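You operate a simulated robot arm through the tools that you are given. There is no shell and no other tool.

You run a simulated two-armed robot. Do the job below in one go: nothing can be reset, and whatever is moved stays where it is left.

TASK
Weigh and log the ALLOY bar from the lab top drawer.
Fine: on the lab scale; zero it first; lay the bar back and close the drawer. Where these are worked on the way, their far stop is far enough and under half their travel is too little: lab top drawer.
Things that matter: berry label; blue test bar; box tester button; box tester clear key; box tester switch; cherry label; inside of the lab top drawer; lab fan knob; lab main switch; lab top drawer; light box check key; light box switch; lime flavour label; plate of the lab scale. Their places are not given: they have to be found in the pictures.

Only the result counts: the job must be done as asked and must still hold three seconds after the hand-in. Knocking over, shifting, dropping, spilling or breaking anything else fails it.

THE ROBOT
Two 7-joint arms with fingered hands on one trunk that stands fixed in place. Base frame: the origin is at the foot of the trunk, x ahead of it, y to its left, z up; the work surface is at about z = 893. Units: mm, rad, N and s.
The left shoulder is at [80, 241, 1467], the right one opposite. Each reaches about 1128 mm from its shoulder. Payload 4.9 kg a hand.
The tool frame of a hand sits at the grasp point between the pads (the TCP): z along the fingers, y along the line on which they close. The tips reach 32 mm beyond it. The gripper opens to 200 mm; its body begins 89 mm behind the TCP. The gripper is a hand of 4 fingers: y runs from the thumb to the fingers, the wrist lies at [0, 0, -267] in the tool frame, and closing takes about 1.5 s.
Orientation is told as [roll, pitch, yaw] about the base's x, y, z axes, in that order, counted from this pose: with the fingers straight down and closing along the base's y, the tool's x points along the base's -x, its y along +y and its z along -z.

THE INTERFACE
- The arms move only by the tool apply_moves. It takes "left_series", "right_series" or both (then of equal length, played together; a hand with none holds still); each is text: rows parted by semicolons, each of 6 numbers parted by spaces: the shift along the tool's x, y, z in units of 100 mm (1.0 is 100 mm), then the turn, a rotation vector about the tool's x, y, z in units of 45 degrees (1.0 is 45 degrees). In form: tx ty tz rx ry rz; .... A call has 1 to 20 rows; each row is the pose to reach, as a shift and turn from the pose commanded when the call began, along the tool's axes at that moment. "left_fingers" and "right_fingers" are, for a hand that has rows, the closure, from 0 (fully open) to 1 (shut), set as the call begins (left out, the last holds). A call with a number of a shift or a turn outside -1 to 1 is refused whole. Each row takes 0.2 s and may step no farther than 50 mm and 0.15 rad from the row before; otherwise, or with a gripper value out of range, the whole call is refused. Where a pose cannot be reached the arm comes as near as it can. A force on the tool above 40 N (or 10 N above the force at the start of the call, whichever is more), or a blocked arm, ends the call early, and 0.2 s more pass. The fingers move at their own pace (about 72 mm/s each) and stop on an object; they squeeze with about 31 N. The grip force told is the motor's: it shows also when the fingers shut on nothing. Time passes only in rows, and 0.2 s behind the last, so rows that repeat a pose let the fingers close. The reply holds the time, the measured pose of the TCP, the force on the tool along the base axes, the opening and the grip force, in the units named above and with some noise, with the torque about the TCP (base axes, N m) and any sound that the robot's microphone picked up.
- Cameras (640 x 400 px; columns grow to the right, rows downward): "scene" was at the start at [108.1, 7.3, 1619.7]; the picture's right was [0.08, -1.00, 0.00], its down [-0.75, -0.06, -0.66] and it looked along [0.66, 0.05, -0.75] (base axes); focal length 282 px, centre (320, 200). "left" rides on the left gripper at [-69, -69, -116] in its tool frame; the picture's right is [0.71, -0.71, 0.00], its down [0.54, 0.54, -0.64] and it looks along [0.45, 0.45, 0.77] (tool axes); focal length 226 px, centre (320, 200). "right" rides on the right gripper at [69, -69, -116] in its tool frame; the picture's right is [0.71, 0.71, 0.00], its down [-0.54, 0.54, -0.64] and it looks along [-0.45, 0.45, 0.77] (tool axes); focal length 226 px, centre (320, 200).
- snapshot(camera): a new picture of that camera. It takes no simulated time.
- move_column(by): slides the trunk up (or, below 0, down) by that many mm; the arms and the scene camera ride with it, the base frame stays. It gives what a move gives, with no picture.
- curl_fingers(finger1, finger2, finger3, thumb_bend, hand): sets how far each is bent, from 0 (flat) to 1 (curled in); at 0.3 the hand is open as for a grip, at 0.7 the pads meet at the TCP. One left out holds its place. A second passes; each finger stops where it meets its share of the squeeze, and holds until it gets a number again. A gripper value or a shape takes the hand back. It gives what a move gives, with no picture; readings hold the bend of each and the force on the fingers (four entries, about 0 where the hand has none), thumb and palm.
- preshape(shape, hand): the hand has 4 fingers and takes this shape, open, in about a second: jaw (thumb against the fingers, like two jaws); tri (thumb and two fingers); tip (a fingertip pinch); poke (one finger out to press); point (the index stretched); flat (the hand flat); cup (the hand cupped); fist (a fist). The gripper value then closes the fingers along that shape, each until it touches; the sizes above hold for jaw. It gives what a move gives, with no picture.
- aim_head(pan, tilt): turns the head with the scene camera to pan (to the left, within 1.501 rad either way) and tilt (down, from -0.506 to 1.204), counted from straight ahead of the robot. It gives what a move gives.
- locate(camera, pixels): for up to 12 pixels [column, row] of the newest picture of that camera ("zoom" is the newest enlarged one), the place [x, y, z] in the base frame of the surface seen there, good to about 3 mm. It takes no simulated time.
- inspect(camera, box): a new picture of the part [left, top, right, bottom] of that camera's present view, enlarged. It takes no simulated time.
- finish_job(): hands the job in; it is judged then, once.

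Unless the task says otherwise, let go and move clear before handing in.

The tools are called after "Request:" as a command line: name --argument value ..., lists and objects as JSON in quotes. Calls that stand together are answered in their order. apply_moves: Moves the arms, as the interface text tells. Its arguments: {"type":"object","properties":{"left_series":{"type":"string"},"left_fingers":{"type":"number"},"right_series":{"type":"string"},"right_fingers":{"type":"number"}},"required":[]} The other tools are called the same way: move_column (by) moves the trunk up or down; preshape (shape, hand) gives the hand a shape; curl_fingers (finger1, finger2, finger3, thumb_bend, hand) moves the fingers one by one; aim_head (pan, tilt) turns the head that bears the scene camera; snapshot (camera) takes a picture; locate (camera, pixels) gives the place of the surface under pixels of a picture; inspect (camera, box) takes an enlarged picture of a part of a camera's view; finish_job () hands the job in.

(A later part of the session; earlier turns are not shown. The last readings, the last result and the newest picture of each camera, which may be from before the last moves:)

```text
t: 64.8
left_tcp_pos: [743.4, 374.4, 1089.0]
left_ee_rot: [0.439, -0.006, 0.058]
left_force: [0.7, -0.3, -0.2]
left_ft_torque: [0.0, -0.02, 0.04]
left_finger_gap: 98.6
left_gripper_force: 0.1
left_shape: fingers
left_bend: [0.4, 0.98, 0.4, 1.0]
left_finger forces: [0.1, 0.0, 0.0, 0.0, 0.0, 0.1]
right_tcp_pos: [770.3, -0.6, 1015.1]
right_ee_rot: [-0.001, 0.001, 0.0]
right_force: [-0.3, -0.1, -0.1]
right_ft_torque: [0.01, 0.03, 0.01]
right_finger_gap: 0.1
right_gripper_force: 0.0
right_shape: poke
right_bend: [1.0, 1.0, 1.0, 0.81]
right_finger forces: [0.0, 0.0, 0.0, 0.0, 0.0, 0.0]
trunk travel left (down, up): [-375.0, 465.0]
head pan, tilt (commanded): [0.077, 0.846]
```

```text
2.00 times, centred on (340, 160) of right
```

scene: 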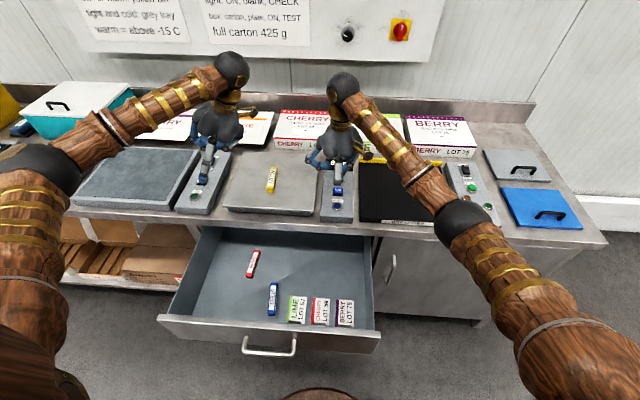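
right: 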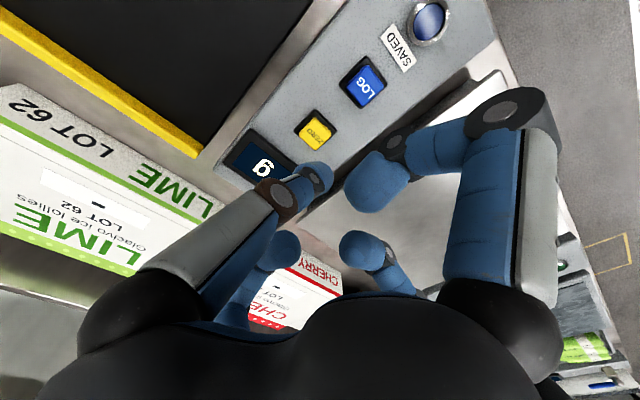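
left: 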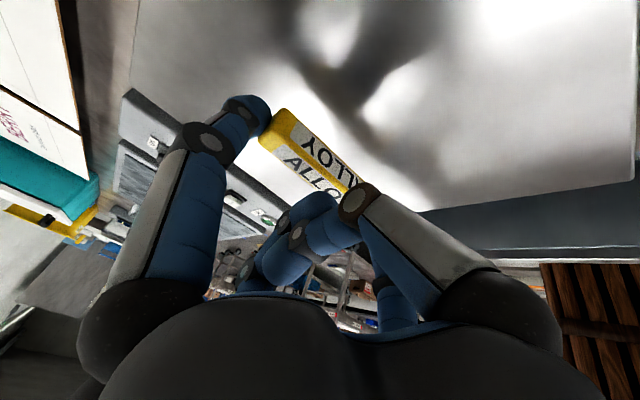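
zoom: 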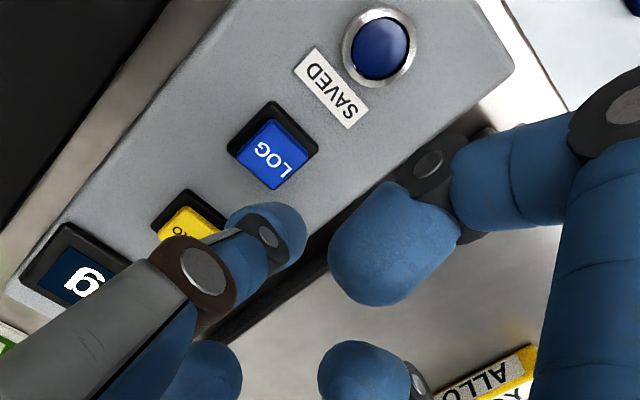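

The poke tip lines up over LOG the same way it did over ZERO. I'll descend 50 mm, then press in small steps.

Request:
apply_moves --right_series "0.01 0.01 0.25 0 0 0; 0.01 0.01 0.5 0 0 0; 0.01 0.01 0.55 0 0 0; 0.01 0.01 0.58 0 0 0; 0.01 0.01 0.6 0 0 0; 0.01 0.01 0.62 0 0 0"

Request:
inspect --camera "scene" --box '[220, 120, 370, 230]'

Request:
inspect --camera "right" --box '[240, 60, 440, 260]'

```text
t: 66.2
left_tcp_pos: [743.9, 373.2, 1090.5]
left_ee_rot: [0.441, -0.008, 0.058]
left_force: [-0.1, 0.5, 1.2]
left_ft_torque: [-0.02, 0.0, -0.01]
left_finger_gap: 98.6
left_gripper_force: 0.1
left_shape: fingers
left_bend: [0.4, 0.98, 0.4, 1.0]
left_finger forces: [0.0, 0.0, 0.0, 0.1, 0.1, 0.0]
right_tcp_pos: [769.5, 3.1, 953.3]
right_ee_rot: [0.0, -0.003, 0.001]
right_force: [3.4, -1.6, 9.4]
right_ft_torque: [-0.03, -0.11, 0.02]
right_finger_gap: 0.0
right_gripper_force: 0.1
right_shape: poke
right_bend: [1.0, 1.0, 1.0, 0.81]
right_finger forces: [0.0, 0.0, 0.0, 0.0, 9.8, 0.0]
trunk travel left (down, up): [-375.0, 465.0]
head pan, tilt (commanded): [0.077, 0.846]
heard: click
```

```text
3.64 times, centred on (295, 175) of scene
```

zoom: 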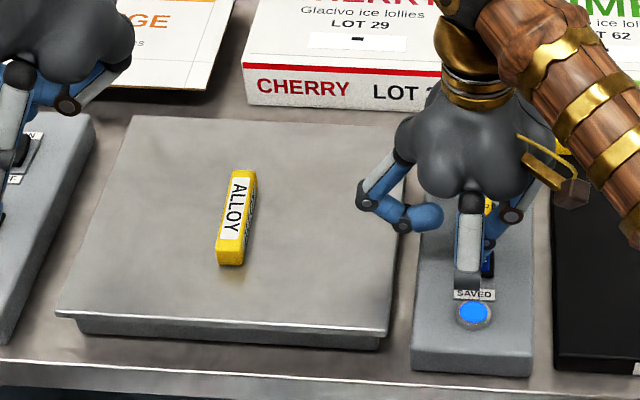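

```text
2.00 times, centred on (340, 160) of right
```

zoom: 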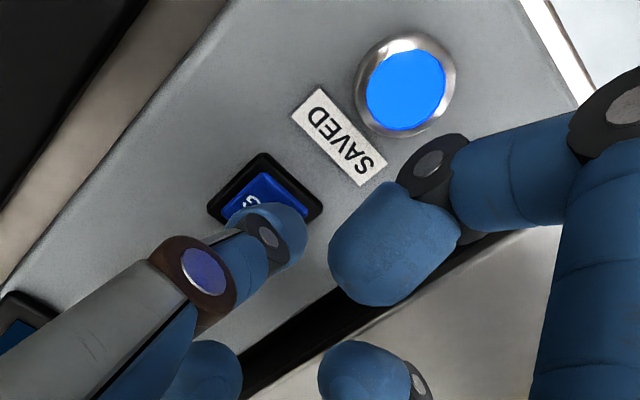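

A click was heard and the SAVED lamp is lit bright blue. I'll lift the right hand off and park it, then confirm.

Request:
apply_moves --right_series "0 0 -0.3 0 0 0; 0 0 -0.6 0 0 0; 0 0 -0.95 0 0 0"

Request:
apply_moves --right_series "0 -0.3 -0.3 0 0 0; 0 -0.6 -0.6 0 0 0; 0 -0.95 -0.9 0 0 0"

Request:
apply_moves --right_series "0 -0.3 -0.3 0 0 0; 0 -0.6 -0.6 0 0 0; 0 -0.95 -0.9 0 0 0"

Request:
snapshot --camera "scene"

Request:
inspect --camera "scene" --box '[220, 120, 370, 230]'

```text
t: 67.0
left_tcp_pos: [743.7, 372.4, 1088.4]
left_ee_rot: [0.442, -0.006, 0.058]
left_force: [-0.2, -0.1, -0.4]
left_ft_torque: [-0.02, -0.02, -0.01]
left_finger_gap: 98.6
left_gripper_force: 0.0
left_shape: fingers
left_bend: [0.4, 0.98, 0.4, 1.0]
left_finger forces: [0.1, 0.0, 0.1, 0.0, 0.0, 0.0]
right_tcp_pos: [768.7, 3.5, 1049.7]
right_ee_rot: [0.0, 0.002, 0.0]
right_force: [-0.8, -0.1, -1.1]
right_ft_torque: [0.0, 0.0, 0.01]
right_finger_gap: 0.0
right_gripper_force: 0.2
right_shape: poke
right_bend: [1.0, 1.0, 1.0, 0.81]
right_finger forces: [0.0, 0.0, 0.0, 0.0, 0.1, 0.1]
trunk travel left (down, up): [-375.0, 465.0]
head pan, tilt (commanded): [0.077, 0.846]
```

```text
t: 67.8
left_tcp_pos: [743.3, 372.3, 1089.5]
left_ee_rot: [0.441, -0.009, 0.059]
left_force: [-0.3, 0.8, 0.7]
left_ft_torque: [0.01, -0.02, -0.03]
left_finger_gap: 98.6
left_gripper_force: 0.0
left_shape: fingers
left_bend: [0.4, 0.98, 0.4, 1.0]
left_finger forces: [0.1, 0.0, 0.0, 0.0, 0.0, 0.0]
right_tcp_pos: [766.0, -92.5, 1139.5]
right_ee_rot: [0.001, 0.0, 0.001]
right_force: [-0.2, 1.0, 0.0]
right_ft_torque: [0.0, 0.0, 0.01]
right_finger_gap: 0.1
right_gripper_force: 0.0
right_shape: poke
right_bend: [1.0, 1.0, 1.0, 0.81]
right_finger forces: [0.1, 0.0, 0.0, 0.1, 0.0, 0.1]
trunk travel left (down, up): [-375.0, 465.0]
head pan, tilt (commanded): [0.077, 0.846]
```

```text
t: 68.6
left_tcp_pos: [741.8, 374.7, 1090.3]
left_ee_rot: [0.441, -0.007, 0.057]
left_force: [0.8, -0.3, 1.0]
left_ft_torque: [0.01, -0.01, 0.0]
left_finger_gap: 98.5
left_gripper_force: 0.2
left_shape: fingers
left_bend: [0.4, 0.98, 0.4, 1.0]
left_finger forces: [0.0, 0.0, 0.0, 0.0, 0.0, 0.1]
right_tcp_pos: [768.4, -187.8, 1228.4]
right_ee_rot: [0.0, 0.001, 0.0]
right_force: [-0.4, 0.6, -0.1]
right_ft_torque: [0.01, -0.06, 0.01]
right_finger_gap: 0.0
right_gripper_force: 0.0
right_shape: poke
right_bend: [1.0, 1.0, 1.0, 0.81]
right_finger forces: [0.1, 0.0, 0.0, 0.0, 0.0, 0.0]
trunk travel left (down, up): [-375.0, 465.0]
head pan, tilt (commanded): [0.077, 0.846]
```

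```text
taken
```

scene: 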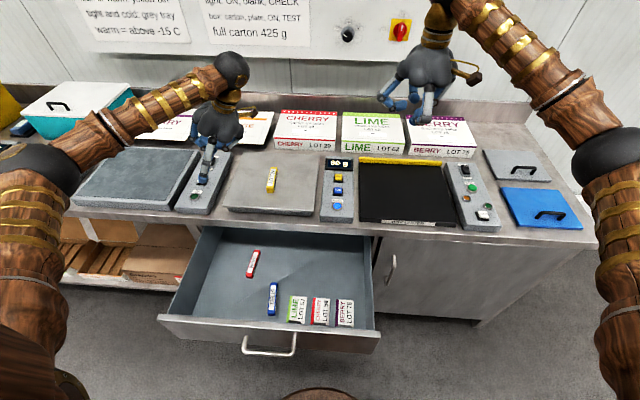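

```text
3.64 times, centred on (295, 175) of scene
```

zoom: 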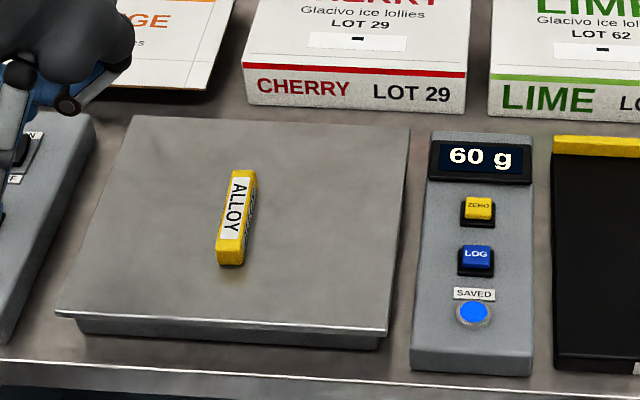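

The log is saved and the bar is still on the plate at 60 g. Now I'll retrace the left hand's path to just above the bar.

Request:
apply_moves --left_series "0.02 -0.24 -0.11 0 0 0; 0.04 -0.48 -0.22 0 0 0; 0.05 -0.72 -0.34 0 0 0"

Request:
apply_moves --left_series "-0.1 -0.25 0.02 0 0 0; -0.25 -0.5 0.05 0 0 0; -0.4 -0.75 0.05 0 0 0; -0.5 -0.95 0.05 0 0 0; -0.5 -0.95 0.05 0 0 0"

Request:
snapshot --camera "left"

Request:
inspect --camera "scene" --box '[220, 120, 370, 230]'

```text
t: 69.4
left_tcp_pos: [744.6, 294.6, 1089.2]
left_ee_rot: [0.443, -0.007, 0.057]
left_force: [0.2, 0.3, -0.1]
left_ft_torque: [0.02, 0.01, 0.02]
left_finger_gap: 98.2
left_gripper_force: 0.0
left_shape: fingers
left_bend: [0.4, 0.98, 0.4, 1.0]
left_finger forces: [0.0, 0.0, 0.0, 0.1, 0.0, 0.1]
right_tcp_pos: [768.5, -186.9, 1227.6]
right_ee_rot: [0.0, 0.0, 0.0]
right_force: [0.1, 0.1, 0.7]
right_ft_torque: [-0.01, 0.0, 0.01]
right_finger_gap: 0.1
right_gripper_force: 0.1
right_shape: poke
right_bend: [1.0, 1.0, 1.0, 0.81]
right_finger forces: [0.1, 0.0, 0.0, 0.0, 0.1, 0.0]
trunk travel left (down, up): [-375.0, 465.0]
head pan, tilt (commanded): [0.077, 0.846]
```

```text
t: 70.6
left_tcp_pos: [798.2, 213.0, 1044.1]
left_ee_rot: [0.441, -0.005, 0.058]
left_force: [0.4, -0.1, -0.2]
left_ft_torque: [-0.05, 0.01, 0.01]
left_finger_gap: 98.3
left_gripper_force: 0.1
left_shape: fingers
left_bend: [0.4, 0.98, 0.4, 1.0]
left_finger forces: [0.1, 0.0, 0.1, 0.0, 0.1, 0.0]
right_tcp_pos: [768.0, -186.0, 1227.8]
right_ee_rot: [-0.001, 0.001, 0.001]
right_force: [0.6, 0.7, -0.1]
right_ft_torque: [-0.01, 0.0, -0.02]
right_finger_gap: 0.1
right_gripper_force: 0.1
right_shape: poke
right_bend: [1.0, 1.0, 1.0, 0.81]
right_finger forces: [0.0, 0.0, 0.0, 0.1, 0.1, 0.0]
trunk travel left (down, up): [-375.0, 465.0]
head pan, tilt (commanded): [0.077, 0.846]
```

```text
taken
```

left: 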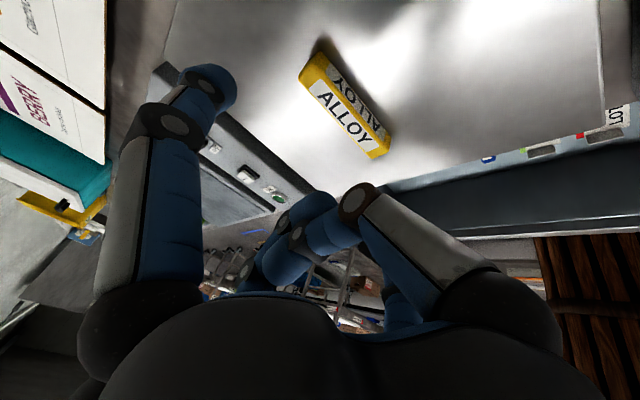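

```text
3.64 times, centred on (295, 175) of scene
```

zoom: 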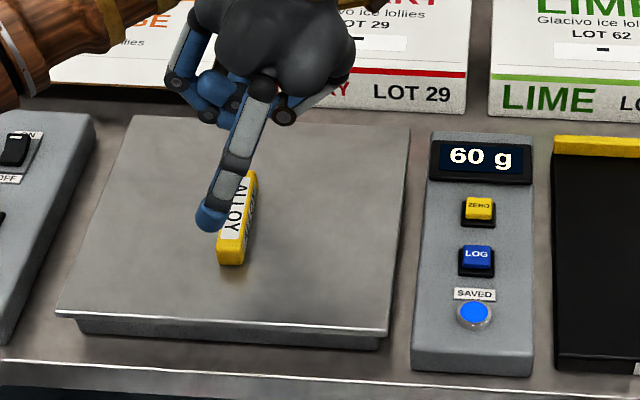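

The hand is back above the bar, in line as before. I'll descend the 79 mm and close on the ends.

Request:
apply_moves --left_series "0 -0.085 0.18 0 0 0; 0 -0.17 0.36 0 0 0; 0 -0.255 0.54 0 0 0; 0 -0.31 0.66 0 0 0; 0 -0.336 0.714 0 0 0; 0 -0.336 0.714 0 0 0"

Request:
curl_fingers --hand "left" --finger1 0.6 --finger3 0.6

Request:
inspect --camera "left" --box '[180, 40, 440, 220]'

Request:
inspect --camera "scene" --box '[220, 120, 370, 230]'

```text
t: 72.0
left_tcp_pos: [798.7, 212.8, 965.4]
left_ee_rot: [0.442, -0.007, 0.057]
left_force: [0.3, -0.4, 0.0]
left_ft_torque: [0.0, 0.01, 0.03]
left_finger_gap: 98.5
left_gripper_force: 0.0
left_shape: fingers
left_bend: [0.4, 0.98, 0.4, 1.0]
left_finger forces: [0.1, 0.0, 0.0, 0.0, 0.0, 0.1]
right_tcp_pos: [768.8, -185.8, 1228.4]
right_ee_rot: [-0.001, 0.001, 0.0]
right_force: [-0.1, -0.1, -0.2]
right_ft_torque: [0.01, -0.01, -0.02]
right_finger_gap: 0.0
right_gripper_force: 0.0
right_shape: poke
right_bend: [1.0, 1.0, 1.0, 0.81]
right_finger forces: [0.1, 0.1, 0.0, 0.1, 0.0, 0.0]
trunk travel left (down, up): [-375.0, 465.0]
head pan, tilt (commanded): [0.077, 0.846]
```

```text
t: 73.0
left_tcp_pos: [799.3, 214.4, 965.7]
left_ee_rot: [0.444, -0.009, 0.057]
left_force: [-0.5, -0.6, 2.3]
left_ft_torque: [0.02, 0.04, 0.01]
left_finger_gap: 84.9
left_gripper_force: 9.1
left_shape: fingers
left_bend: [0.5, 0.98, 0.5, 1.0]
left_finger forces: [8.8, 0.0, 9.7, 0.0, 0.0, 0.0]
right_tcp_pos: [767.5, -186.6, 1229.8]
right_ee_rot: [0.0, 0.001, -0.001]
right_force: [-0.6, -0.5, 0.1]
right_ft_torque: [0.0, -0.04, 0.01]
right_finger_gap: 0.0
right_gripper_force: 0.1
right_shape: poke
right_bend: [1.0, 1.0, 1.0, 0.81]
right_finger forces: [0.0, 0.0, 0.0, 0.1, 0.0, 0.0]
trunk travel left (down, up): [-375.0, 465.0]
head pan, tilt (commanded): [0.077, 0.846]
```

```text
2.22 times, centred on (310, 130) of left
```

zoom: 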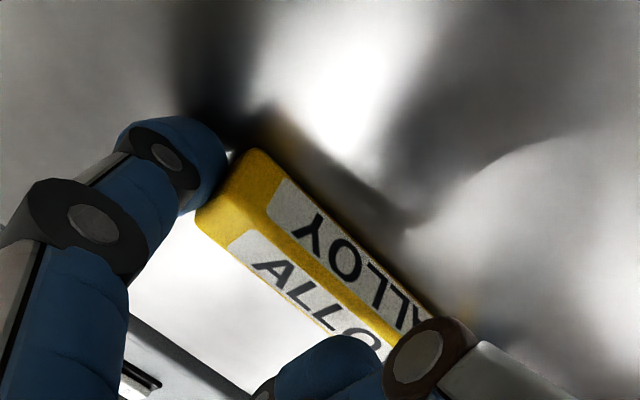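

```text
3.64 times, centred on (295, 175) of scene
```

zoom: 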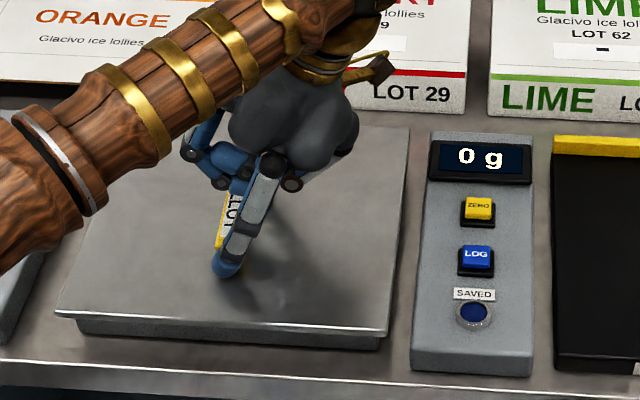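

The bar is gripped again (8.8 and 9.7 N) and the load is off the scale. I'll lift it and retrace the path back toward the drawer.

Request:
apply_moves --left_series "0 0.02 -0.05 0 0 0; 0 0.05 -0.11 0 0 0; 0 0.085 -0.18 0 0 0; 0 0.12 -0.25 0 0 0; 0 0.12 -0.25 0 0 0"

Request:
apply_moves --left_series "0.19 0.13 0.06 0 0 0; 0.38 0.26 0.12 0 0 0; 0.57 0.39 0.18 0 0 0; 0.768 0.512 0.241 0 0 0"

Request:
apply_moves --left_series "0.19 0.13 0.06 0 0 0; 0.38 0.26 0.12 0 0 0; 0.57 0.39 0.18 0 0 0; 0.768 0.512 0.241 0 0 0"

Request:
apply_moves --left_series "0.19 0.13 0.06 0 0 0; 0.38 0.26 0.12 0 0 0; 0.57 0.39 0.18 0 0 0; 0.768 0.512 0.241 0 0 0; 0.768 0.512 0.241 0 0 0"

Request:
snapshot --camera "scene"

Request:
snapshot --camera "left"

```text
t: 74.2
left_tcp_pos: [799.0, 213.3, 993.1]
left_ee_rot: [0.441, -0.006, 0.057]
left_force: [0.2, -0.3, -0.9]
left_ft_torque: [0.0, 0.03, 0.0]
left_finger_gap: 85.1
left_gripper_force: 8.7
left_shape: fingers
left_bend: [0.5, 0.98, 0.5, 1.0]
left_finger forces: [8.5, 0.0, 8.4, 0.0, 0.0, 0.1]
right_tcp_pos: [768.2, -185.7, 1228.0]
right_ee_rot: [-0.001, -0.001, 0.0]
right_force: [-0.2, -0.8, 0.8]
right_ft_torque: [0.05, 0.02, 0.01]
right_finger_gap: 0.0
right_gripper_force: 0.0
right_shape: poke
right_bend: [1.0, 1.0, 1.0, 0.81]
right_finger forces: [0.0, 0.0, 0.0, 0.0, 0.1, 0.0]
trunk travel left (down, up): [-375.0, 465.0]
head pan, tilt (commanded): [0.077, 0.846]
```

```text
t: 75.2
left_tcp_pos: [714.9, 267.5, 994.4]
left_ee_rot: [0.438, -0.009, 0.059]
left_force: [-0.6, 1.2, -0.5]
left_ft_torque: [-0.05, 0.0, 0.0]
left_finger_gap: 84.7
left_gripper_force: 8.1
left_shape: fingers
left_bend: [0.5, 0.98, 0.5, 1.0]
left_finger forces: [8.4, 0.0, 8.3, 0.0, 0.0, 0.1]
right_tcp_pos: [767.5, -185.9, 1229.5]
right_ee_rot: [-0.002, -0.001, 0.001]
right_force: [-0.8, -0.1, 0.2]
right_ft_torque: [-0.03, 0.0, 0.03]
right_finger_gap: 0.1
right_gripper_force: 0.0
right_shape: poke
right_bend: [1.0, 1.0, 1.0, 0.81]
right_finger forces: [0.1, 0.0, 0.0, 0.0, 0.0, 0.0]
trunk travel left (down, up): [-375.0, 465.0]
head pan, tilt (commanded): [0.077, 0.846]
```

```text
t: 76.2
left_tcp_pos: [637.8, 318.7, 993.0]
left_ee_rot: [0.439, -0.009, 0.057]
left_force: [0.4, 0.3, -0.9]
left_ft_torque: [-0.01, -0.03, -0.02]
left_finger_gap: 84.9
left_gripper_force: 7.8
left_shape: fingers
left_bend: [0.5, 0.98, 0.5, 1.0]
left_finger forces: [8.3, 0.0, 8.3, 0.0, 0.0, 0.1]
right_tcp_pos: [767.8, -185.4, 1228.9]
right_ee_rot: [0.0, -0.001, 0.002]
right_force: [-0.7, 0.5, 0.3]
right_ft_torque: [-0.03, -0.05, -0.01]
right_finger_gap: 0.0
right_gripper_force: 0.0
right_shape: poke
right_bend: [1.0, 1.0, 1.0, 0.81]
right_finger forces: [0.0, 0.0, 0.0, 0.1, 0.1, 0.0]
trunk travel left (down, up): [-375.0, 465.0]
head pan, tilt (commanded): [0.077, 0.846]
```

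```text
t: 77.4
left_tcp_pos: [557.9, 369.7, 992.4]
left_ee_rot: [0.441, -0.007, 0.059]
left_force: [-0.3, -0.5, -1.3]
left_ft_torque: [0.03, 0.0, 0.01]
left_finger_gap: 84.8
left_gripper_force: 8.2
left_shape: fingers
left_bend: [0.5, 0.98, 0.5, 1.0]
left_finger forces: [8.3, 0.1, 8.3, 0.0, 0.0, 0.1]
right_tcp_pos: [768.4, -185.4, 1228.0]
right_ee_rot: [0.0, 0.001, 0.001]
right_force: [0.5, -0.1, -1.0]
right_ft_torque: [-0.01, 0.04, 0.0]
right_finger_gap: 0.1
right_gripper_force: 0.0
right_shape: poke
right_bend: [1.0, 1.0, 1.0, 0.81]
right_finger forces: [0.0, 0.0, 0.1, 0.0, 0.0, 0.1]
trunk travel left (down, up): [-375.0, 465.0]
head pan, tilt (commanded): [0.077, 0.846]
```

```text
taken
```

scene: 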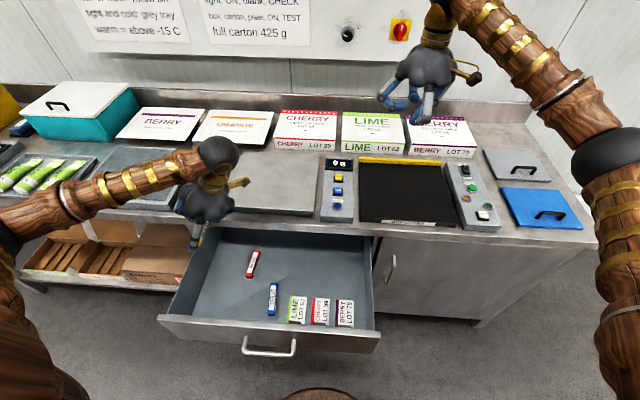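

```text
taken
```

left: 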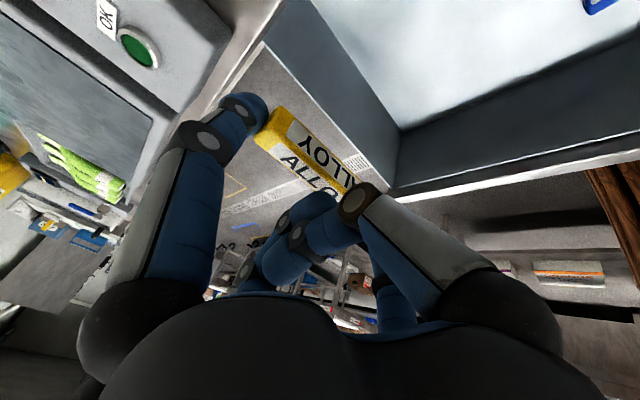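

The bar is held and the drawer hasn't moved. I'll retrace down: back and down, back and down, then straight down into the drawer.

Request:
apply_moves --left_series "0.2 -0.05 0.12 0 0 0; 0.4 -0.13 0.3 0 0 0; 0.5 -0.22 0.52 0 0 0; 0.6 -0.31 0.74 0 0 0"

Request:
apply_moves --left_series "0.1 -0.08 0.18 0 0 0; 0.2 -0.16 0.37 0 0 0; 0.25 -0.24 0.55 0 0 0; 0.3 -0.33 0.74 0 0 0; 0.3 -0.33 0.74 0 0 0"

Request:
inspect --camera "scene" --box '[150, 200, 270, 330]'

Request:
snapshot --camera "left"

```text
t: 78.4
left_tcp_pos: [498.1, 371.5, 911.8]
left_ee_rot: [0.44, -0.009, 0.059]
left_force: [-0.2, -0.5, -0.3]
left_ft_torque: [-0.01, -0.02, -0.01]
left_finger_gap: 85.1
left_gripper_force: 8.3
left_shape: fingers
left_bend: [0.5, 0.98, 0.5, 1.0]
left_finger forces: [8.3, 0.1, 8.2, 0.1, 0.0, 0.1]
right_tcp_pos: [767.5, -186.1, 1228.5]
right_ee_rot: [0.001, 0.0, 0.001]
right_force: [0.1, 0.7, -0.6]
right_ft_torque: [-0.01, -0.04, -0.01]
right_finger_gap: 0.0
right_gripper_force: 0.0
right_shape: poke
right_bend: [1.0, 1.0, 1.0, 0.81]
right_finger forces: [0.0, 0.0, 0.0, 0.1, 0.0, 0.0]
trunk travel left (down, up): [-375.0, 465.0]
head pan, tilt (commanded): [0.077, 0.846]
```

```text
t: 79.6
left_tcp_pos: [468.6, 370.4, 828.2]
left_ee_rot: [0.441, -0.007, 0.058]
left_force: [0.1, -0.1, -0.1]
left_ft_torque: [-0.06, 0.01, 0.0]
left_finger_gap: 84.5
left_gripper_force: 8.1
left_shape: fingers
left_bend: [0.5, 0.98, 0.5, 1.0]
left_finger forces: [8.3, 0.1, 8.3, 0.0, 0.0, 0.0]
right_tcp_pos: [768.1, -185.6, 1228.4]
right_ee_rot: [0.0, -0.002, -0.001]
right_force: [-0.5, -1.1, 0.4]
right_ft_torque: [0.0, 0.04, 0.0]
right_finger_gap: 0.0
right_gripper_force: 0.1
right_shape: poke
right_bend: [1.0, 1.0, 1.0, 0.81]
right_finger forces: [0.0, 0.0, 0.0, 0.1, 0.1, 0.0]
trunk travel left (down, up): [-375.0, 465.0]
head pan, tilt (commanded): [0.077, 0.846]
```

```text
3.08 times, centred on (210, 265) of scene
```

zoom: 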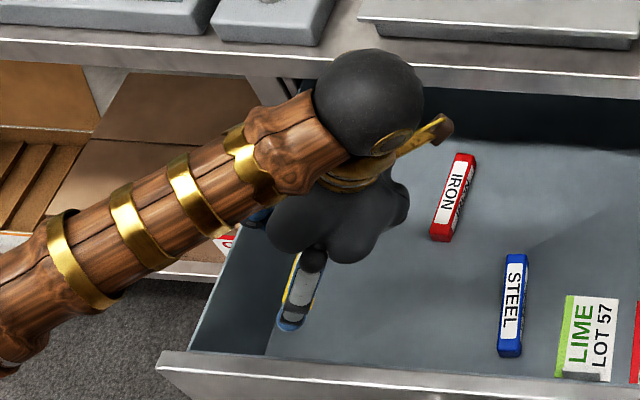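

```text
taken
```

left: 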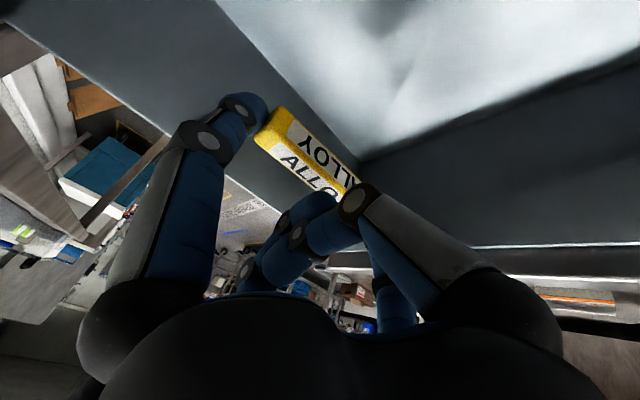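

The bar is just inside the drawer over its old place. I'll continue down 81 mm, then 34 mm, then creep to the floor.

Request:
apply_moves --left_series "0 -0.085 0.18 0 0 0; 0 -0.17 0.36 0 0 0; 0 -0.255 0.545 0 0 0; 0 -0.345 0.733 0 0 0"

Request:
apply_moves --left_series "0 -0.05 0.1 0 0 0; 0 -0.09 0.19 0 0 0; 0 -0.12 0.26 0 0 0; 0 -0.147 0.312 0 0 0; 0 -0.147 0.312 0 0 0"

Request:
apply_moves --left_series "0 -0.005 0.01 0 0 0; 0 -0.009 0.02 0 0 0; 0 -0.014 0.03 0 0 0; 0 -0.014 0.03 0 0 0"

Request:
inspect --camera "left" --box '[180, 40, 440, 220]'

```text
t: 80.6
left_tcp_pos: [470.9, 371.7, 747.5]
left_ee_rot: [0.442, -0.007, 0.059]
left_force: [0.5, 0.2, -0.2]
left_ft_torque: [-0.04, -0.02, 0.02]
left_finger_gap: 84.8
left_gripper_force: 8.1
left_shape: fingers
left_bend: [0.5, 0.98, 0.5, 1.0]
left_finger forces: [8.3, 0.1, 8.4, 0.0, 0.0, 0.1]
right_tcp_pos: [768.1, -186.1, 1228.8]
right_ee_rot: [-0.001, 0.0, -0.002]
right_force: [0.2, -0.2, -0.9]
right_ft_torque: [0.01, -0.01, -0.02]
right_finger_gap: 0.2
right_gripper_force: 0.0
right_shape: poke
right_bend: [1.0, 1.0, 1.0, 0.81]
right_finger forces: [0.1, 0.1, 0.0, 0.0, 0.1, 0.1]
trunk travel left (down, up): [-375.0, 465.0]
head pan, tilt (commanded): [0.077, 0.846]
```

```text
t: 81.8
left_tcp_pos: [470.4, 370.9, 713.7]
left_ee_rot: [0.443, -0.006, 0.057]
left_force: [-0.5, -0.2, -0.3]
left_ft_torque: [0.0, 0.02, 0.03]
left_finger_gap: 85.2
left_gripper_force: 8.0
left_shape: fingers
left_bend: [0.5, 0.98, 0.5, 1.0]
left_finger forces: [8.4, 0.0, 8.2, 0.0, 0.0, 0.1]
right_tcp_pos: [768.4, -187.3, 1228.9]
right_ee_rot: [0.002, -0.001, 0.001]
right_force: [-0.7, -0.4, 0.8]
right_ft_torque: [-0.01, 0.01, 0.0]
right_finger_gap: 0.0
right_gripper_force: 0.1
right_shape: poke
right_bend: [1.0, 1.0, 1.0, 0.81]
right_finger forces: [0.0, 0.1, 0.1, 0.0, 0.0, 0.1]
trunk travel left (down, up): [-375.0, 465.0]
head pan, tilt (commanded): [0.077, 0.846]
```

```text
t: 82.8
left_tcp_pos: [471.5, 370.7, 710.0]
left_ee_rot: [0.441, -0.006, 0.058]
left_force: [0.7, 0.5, -1.0]
left_ft_torque: [0.0, -0.02, -0.01]
left_finger_gap: 85.0
left_gripper_force: 8.3
left_shape: fingers
left_bend: [0.5, 0.98, 0.5, 1.0]
left_finger forces: [8.2, 0.1, 8.4, 0.0, 0.0, 0.1]
right_tcp_pos: [768.4, -186.8, 1228.8]
right_ee_rot: [0.0, 0.001, 0.0]
right_force: [-0.2, 0.4, 0.1]
right_ft_torque: [0.01, 0.01, 0.03]
right_finger_gap: 0.1
right_gripper_force: 0.1
right_shape: poke
right_bend: [1.0, 1.0, 1.0, 0.81]
right_finger forces: [0.1, 0.1, 0.0, 0.1, 0.0, 0.0]
trunk travel left (down, up): [-375.0, 465.0]
head pan, tilt (commanded): [0.077, 0.846]
```

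```text
2.22 times, centred on (310, 130) of left
```

zoom: 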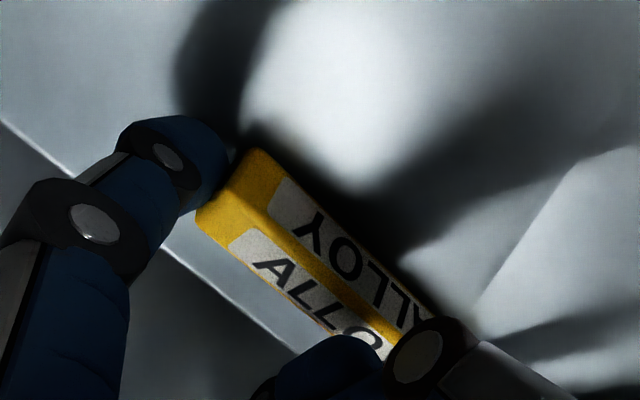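

No contact yet at z≈710. I'll creep another 2–3 mm.

Request:
apply_moves --left_series "0 -0.004 0.008 0 0 0; 0 -0.008 0.016 0 0 0; 0 -0.012 0.024 0 0 0; 0 -0.012 0.024 0 0 0"

```text
t: 83.8
left_tcp_pos: [470.7, 371.1, 708.3]
left_ee_rot: [0.441, -0.009, 0.057]
left_force: [-1.0, -1.5, 5.3]
left_ft_torque: [0.0, 0.3, 0.08]
left_finger_gap: 84.8
left_gripper_force: 11.5
left_shape: fingers
left_bend: [0.5, 0.98, 0.5, 1.0]
left_finger forces: [8.2, 0.0, 13.5, 0.0, 0.0, 0.1]
right_tcp_pos: [767.5, -186.7, 1228.4]
right_ee_rot: [0.001, 0.0, 0.001]
right_force: [0.1, -0.8, -0.2]
right_ft_torque: [-0.01, 0.02, -0.01]
right_finger_gap: 0.1
right_gripper_force: 0.1
right_shape: poke
right_bend: [1.0, 1.0, 1.0, 0.81]
right_finger forces: [0.0, 0.0, 0.1, 0.0, 0.0, 0.0]
trunk travel left (down, up): [-375.0, 465.0]
head pan, tilt (commanded): [0.077, 0.846]
```

The readings show 5 N of floor contact. I'll open the fingers to release the bar, then lift straight out.

Request:
curl_fingers --hand "left" --finger1 0.4 --finger3 0.4

Request:
inspect --camera "left" --box '[180, 40, 440, 220]'

Request:
apply_moves --left_series "0 0.085 -0.18 0 0 0; 0 0.17 -0.36 0 0 0; 0 0.255 -0.545 0 0 0; 0 0.345 -0.733 0 0 0"

Request:
apply_moves --left_series "0 0.085 -0.18 0 0 0; 0 0.17 -0.36 0 0 0; 0 0.255 -0.545 0 0 0; 0 0.345 -0.733 0 0 0"

Request:
snapshot --camera "left"

Request:
snapshot --camera "scene"

```text
t: 84.8
left_tcp_pos: [469.3, 371.0, 708.1]
left_ee_rot: [0.443, -0.006, 0.059]
left_force: [-0.3, 1.1, 0.1]
left_ft_torque: [0.01, 0.0, 0.04]
left_finger_gap: 98.6
left_gripper_force: 0.0
left_shape: fingers
left_bend: [0.4, 0.98, 0.4, 1.0]
left_finger forces: [0.1, 0.0, 0.0, 0.0, 0.0, 0.1]
right_tcp_pos: [767.4, -186.1, 1227.7]
right_ee_rot: [-0.001, 0.001, -0.001]
right_force: [0.3, -0.4, -0.5]
right_ft_torque: [0.0, -0.03, -0.03]
right_finger_gap: 0.0
right_gripper_force: 0.1
right_shape: poke
right_bend: [1.0, 1.0, 1.0, 0.81]
right_finger forces: [0.1, 0.0, 0.0, 0.1, 0.1, 0.0]
trunk travel left (down, up): [-375.0, 465.0]
head pan, tilt (commanded): [0.077, 0.846]
```

```text
2.22 times, centred on (310, 130) of left
```

zoom: 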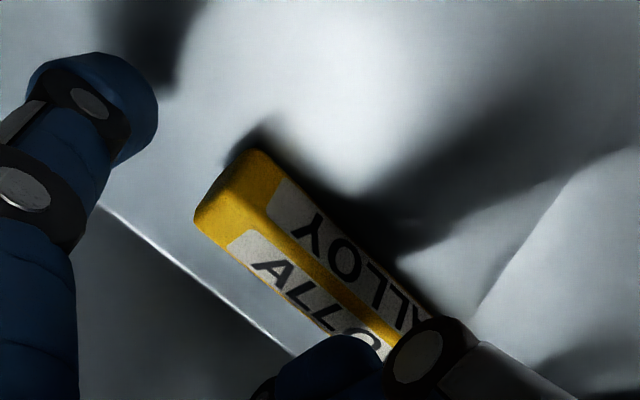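

```text
t: 85.8
left_tcp_pos: [471.8, 371.2, 790.0]
left_ee_rot: [0.441, -0.007, 0.057]
left_force: [0.9, -0.1, -0.1]
left_ft_torque: [0.01, 0.04, 0.02]
left_finger_gap: 98.8
left_gripper_force: 0.1
left_shape: fingers
left_bend: [0.4, 0.98, 0.4, 1.0]
left_finger forces: [0.1, 0.1, 0.0, 0.0, 0.1, 0.0]
right_tcp_pos: [767.6, -183.1, 1229.0]
right_ee_rot: [-0.003, 0.002, 0.001]
right_force: [0.3, -0.3, 0.6]
right_ft_torque: [-0.06, -0.02, 0.02]
right_finger_gap: 0.0
right_gripper_force: 0.1
right_shape: poke
right_bend: [1.0, 1.0, 1.0, 0.81]
right_finger forces: [0.0, 0.0, 0.1, 0.0, 0.0, 0.1]
trunk travel left (down, up): [-375.0, 465.0]
head pan, tilt (commanded): [0.077, 0.846]
```

```text
t: 86.8
left_tcp_pos: [468.9, 371.9, 869.1]
left_ee_rot: [0.442, -0.006, 0.058]
left_force: [0.4, 0.5, 0.3]
left_ft_torque: [-0.01, 0.03, 0.01]
left_finger_gap: 98.8
left_gripper_force: 0.1
left_shape: fingers
left_bend: [0.4, 0.98, 0.4, 1.0]
left_finger forces: [0.0, 0.0, 0.1, 0.1, 0.0, 0.1]
right_tcp_pos: [767.0, -186.3, 1228.5]
right_ee_rot: [0.0, -0.001, 0.001]
right_force: [-0.3, 0.5, 0.2]
right_ft_torque: [-0.01, 0.04, -0.01]
right_finger_gap: 0.2
right_gripper_force: 0.0
right_shape: poke
right_bend: [1.0, 1.0, 1.0, 0.81]
right_finger forces: [0.1, 0.1, 0.0, 0.0, 0.0, 0.0]
trunk travel left (down, up): [-375.0, 465.0]
head pan, tilt (commanded): [0.077, 0.846]
```

```text
taken
```

left: 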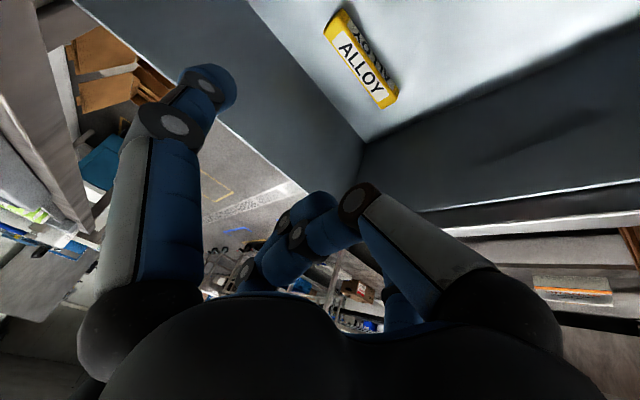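

```text
taken
```

scene: 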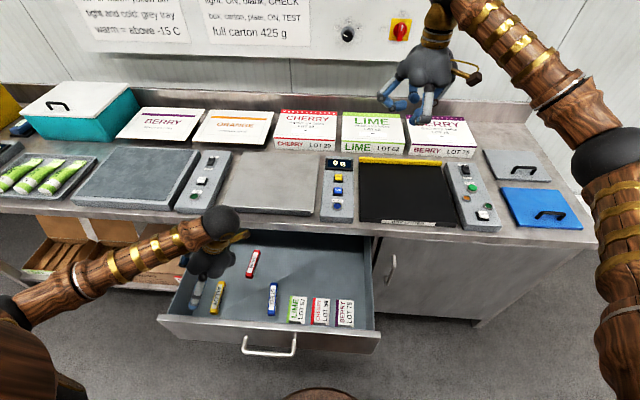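

The ALLOY bar lies back in its place at (217,297). To close the drawer, I'll set the hand upright with finger3 dipped in front of the panel and push forward. First I move up and over while straightening.

Request:
apply_moves --left_series "0.09 -0.15 -0.24 0.14 -0.004 0.018; 0.18 -0.29 -0.47 0.28 -0.008 0.037; 0.27 -0.44 -0.7 0.42 -0.012 0.055; 0.355 -0.586 -0.94 0.562 -0.016 0.074; 0.355 -0.586 -0.94 0.562 -0.016 0.074"

Request:
curl_fingers --hand "left" --finger1 0.65 --finger3 0.5

Request:
snapshot --camera "scene"

```text
t: 88.0
left_tcp_pos: [438.7, 276.3, 930.2]
left_ee_rot: [-0.001, -0.007, -0.001]
left_force: [-0.2, 1.0, 0.3]
left_ft_torque: [-0.04, -0.05, 0.0]
left_finger_gap: 98.7
left_gripper_force: 0.0
left_shape: fingers
left_bend: [0.4, 0.98, 0.4, 1.0]
left_finger forces: [0.0, 0.1, 0.0, 0.0, 0.0, 0.1]
right_tcp_pos: [768.5, -185.4, 1228.5]
right_ee_rot: [-0.001, -0.001, -0.001]
right_force: [0.9, -0.3, -0.1]
right_ft_torque: [-0.01, -0.02, -0.03]
right_finger_gap: 0.0
right_gripper_force: 0.2
right_shape: poke
right_bend: [1.0, 1.0, 1.0, 0.81]
right_finger forces: [0.0, 0.0, 0.1, 0.0, 0.1, 0.0]
trunk travel left (down, up): [-375.0, 465.0]
head pan, tilt (commanded): [0.077, 0.846]
```

```text
t: 89.0
left_tcp_pos: [437.4, 276.0, 931.3]
left_ee_rot: [-0.002, -0.006, 0.0]
left_force: [-0.3, 0.4, -0.7]
left_ft_torque: [0.0, 0.01, -0.02]
left_finger_gap: 61.1
left_gripper_force: 0.1
left_shape: fingers
left_bend: [0.65, 0.98, 0.5, 1.0]
left_finger forces: [0.0, 0.0, 0.1, 0.0, 0.0, 0.1]
right_tcp_pos: [768.9, -186.1, 1228.5]
right_ee_rot: [0.0, 0.001, 0.0]
right_force: [0.3, -0.2, -0.1]
right_ft_torque: [0.01, 0.03, -0.03]
right_finger_gap: 0.1
right_gripper_force: 0.0
right_shape: poke
right_bend: [1.0, 1.0, 1.0, 0.81]
right_finger forces: [0.0, 0.0, 0.0, 0.0, 0.1, 0.0]
trunk travel left (down, up): [-375.0, 465.0]
head pan, tilt (commanded): [0.077, 0.846]
```

```text
taken
```

scene: 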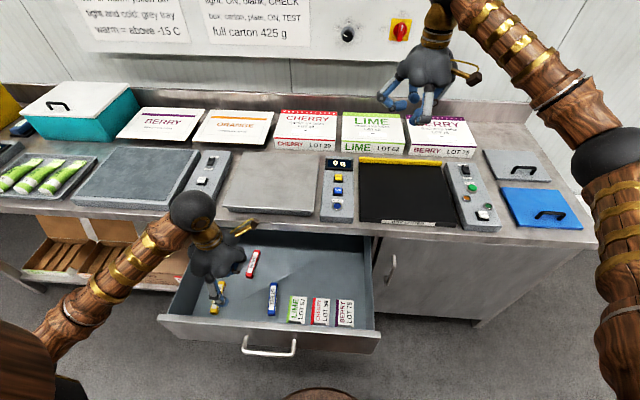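

The hand is upright. I'll bring it over the panel so finger3 is just in front of the panel's face, staying above the rim at first.

Request:
apply_moves --left_series "0.2 -0.3 0.08 0 0 0; 0.4 -0.6 0.17 0 0 0; 0.6 -0.9 0.3 0 0 0; 0.6 -0.9 0.45 0 0 0; 0.6 -0.9 0.45 0 0 0"

Request:
inspect --camera "scene" --box '[190, 240, 340, 370]'

Request:
snapshot --camera "left"

```text
t: 90.2
left_tcp_pos: [380.3, 186.9, 883.5]
left_ee_rot: [-0.001, -0.007, -0.003]
left_force: [-1.2, -0.1, 0.9]
left_ft_torque: [-0.02, 0.01, -0.01]
left_finger_gap: 61.1
left_gripper_force: 0.1
left_shape: fingers
left_bend: [0.65, 0.98, 0.5, 1.0]
left_finger forces: [0.0, 0.1, 0.1, 0.0, 0.0, 0.0]
right_tcp_pos: [768.6, -185.4, 1228.2]
right_ee_rot: [-0.001, 0.001, 0.001]
right_force: [0.7, 0.3, -0.2]
right_ft_torque: [0.0, 0.02, -0.03]
right_finger_gap: 0.0
right_gripper_force: 0.0
right_shape: poke
right_bend: [1.0, 1.0, 1.0, 0.81]
right_finger forces: [0.0, 0.1, 0.0, 0.1, 0.1, 0.1]
trunk travel left (down, up): [-375.0, 465.0]
head pan, tilt (commanded): [0.077, 0.846]
```

```text
3.08 times, centred on (265, 305) of scene
```

zoom: 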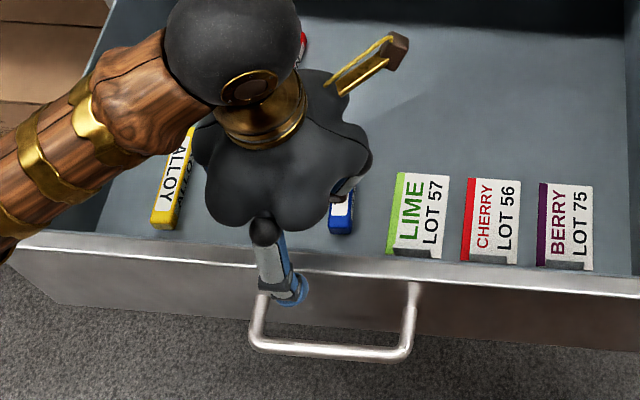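

```text
taken
```

left: 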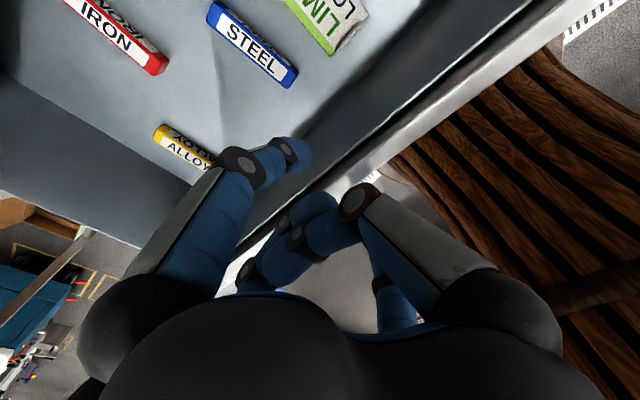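

Request:
locate --camera "zoom" --pixels '[[290, 298], [300, 290], [280, 290], [270, 260], [340, 275], [340, 262], [420, 275], [285, 255], [305, 298], [240, 265]]'

```text
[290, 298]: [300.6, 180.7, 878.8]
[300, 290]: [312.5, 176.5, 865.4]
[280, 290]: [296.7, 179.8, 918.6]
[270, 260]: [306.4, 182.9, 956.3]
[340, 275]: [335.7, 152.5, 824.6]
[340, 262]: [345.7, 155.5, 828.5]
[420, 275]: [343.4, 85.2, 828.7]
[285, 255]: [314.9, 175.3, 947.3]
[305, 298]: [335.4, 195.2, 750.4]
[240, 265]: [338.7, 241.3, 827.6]
```

The finger3 tip (centre x≈318) is just in front of the panel face (x≈337). I'll lower 50 mm.

Request:
apply_moves --left_series "0 0 0.12 0 0 0; 0 0 0.25 0 0 0; 0 0 0.38 0 0 0; 0 0 0.5 0 0 0; 0 0 0.5 0 0 0"

Request:
inspect --camera "scene" --box '[190, 240, 340, 370]'

```text
t: 91.4
left_tcp_pos: [379.1, 185.5, 835.6]
left_ee_rot: [-0.001, -0.007, -0.002]
left_force: [-0.5, -0.1, -0.7]
left_ft_torque: [-0.02, 0.01, -0.01]
left_finger_gap: 61.1
left_gripper_force: 0.0
left_shape: fingers
left_bend: [0.65, 0.98, 0.5, 1.0]
left_finger forces: [0.0, 0.1, 0.0, 0.1, 0.0, 0.1]
right_tcp_pos: [767.1, -185.7, 1228.3]
right_ee_rot: [-0.001, 0.0, 0.0]
right_force: [0.3, 0.4, -0.3]
right_ft_torque: [-0.01, 0.0, -0.03]
right_finger_gap: 0.1
right_gripper_force: 0.0
right_shape: poke
right_bend: [1.0, 1.0, 1.0, 0.81]
right_finger forces: [0.1, 0.0, 0.1, 0.0, 0.1, 0.1]
trunk travel left (down, up): [-375.0, 465.0]
head pan, tilt (commanded): [0.077, 0.846]
```

```text
3.08 times, centred on (265, 305) of scene
```

zoom: 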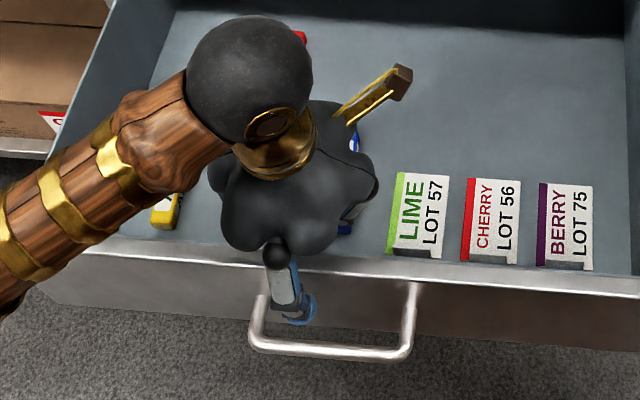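

finger3 hangs in front of the panel. I'll push forward gently at about 16 mm per step.

Request:
apply_moves --left_series "-0.1 0 0 0 0 0; -0.25 0 0 0 0 0; -0.4 0 0 0 0 0; -0.55 0 0 0 0 0; -0.7 0 0 0 0 0; -0.85 0 0 0 0 0; -0.95 0 0 0 0 0; -0.95 0 0 0 0 0"

Request:
snapshot --camera "scene"

```text
t: 93.2
left_tcp_pos: [475.1, 184.7, 835.8]
left_ee_rot: [0.001, -0.008, -0.001]
left_force: [-0.1, -0.3, 0.4]
left_ft_torque: [0.01, 0.02, 0.02]
left_finger_gap: 60.8
left_gripper_force: 0.0
left_shape: fingers
left_bend: [0.65, 0.98, 0.5, 1.0]
left_finger forces: [0.0, 0.0, 0.2, 0.0, 0.0, 0.0]
right_tcp_pos: [768.0, -186.8, 1228.8]
right_ee_rot: [0.0, 0.001, 0.001]
right_force: [0.2, 0.2, -0.1]
right_ft_torque: [0.0, -0.02, 0.02]
right_finger_gap: 0.1
right_gripper_force: 0.1
right_shape: poke
right_bend: [1.0, 1.0, 1.0, 0.81]
right_finger forces: [0.0, 0.0, 0.1, 0.0, 0.0, 0.1]
trunk travel left (down, up): [-375.0, 465.0]
head pan, tilt (commanded): [0.077, 0.846]
```

```text
taken
```

scene: 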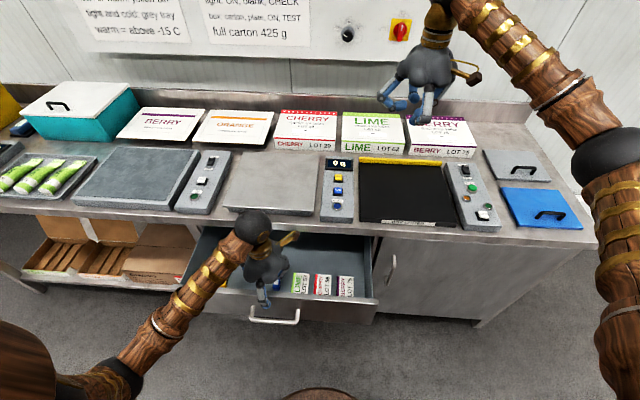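

The panel moves with the hand (now at x≈428). I'll push 70 mm farther, stopping short of the worktop edge.

Request:
apply_moves --left_series "-0.12 0 0 0 0 0; -0.25 0 0 0 0 0; -0.4 0 0 0 0 0; -0.55 0 0 0 0 0; -0.65 0 0 0 0 0; -0.7 0 0 0 0 0; -0.7 0 0 0 0 0"

Request:
inspect --camera "scene" --box '[180, 190, 400, 330]'

Request:
snapshot --camera "left"

```text
t: 94.8
left_tcp_pos: [544.6, 185.0, 836.7]
left_ee_rot: [-0.001, -0.006, -0.001]
left_force: [-0.6, 0.7, 0.3]
left_ft_torque: [0.03, 0.03, -0.01]
left_finger_gap: 61.0
left_gripper_force: 0.1
left_shape: fingers
left_bend: [0.65, 0.98, 0.49, 1.0]
left_finger forces: [0.0, 0.0, 0.6, 0.0, 0.0, 0.0]
right_tcp_pos: [769.1, -185.5, 1228.9]
right_ee_rot: [0.001, 0.0, 0.001]
right_force: [0.2, 0.2, 0.1]
right_ft_torque: [0.0, 0.0, 0.01]
right_finger_gap: 0.1
right_gripper_force: 0.0
right_shape: poke
right_bend: [1.0, 1.0, 1.0, 0.81]
right_finger forces: [0.1, 0.0, 0.1, 0.0, 0.0, 0.0]
trunk travel left (down, up): [-375.0, 465.0]
head pan, tilt (commanded): [0.077, 0.846]
```

```text
2.86 times, centred on (290, 260) of scene
```

zoom: 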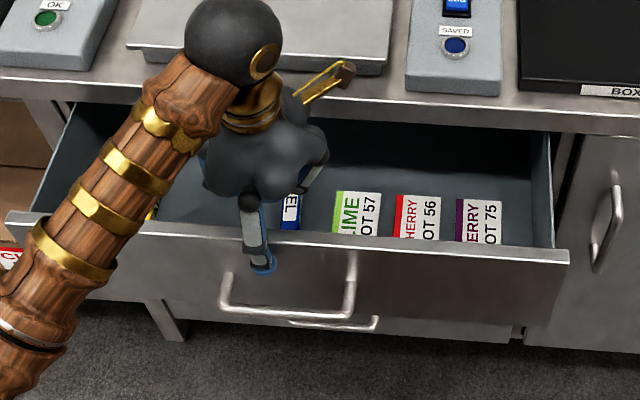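

```text
taken
```

left: 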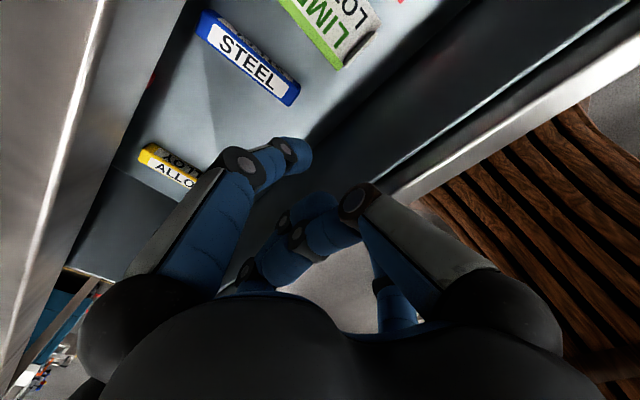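

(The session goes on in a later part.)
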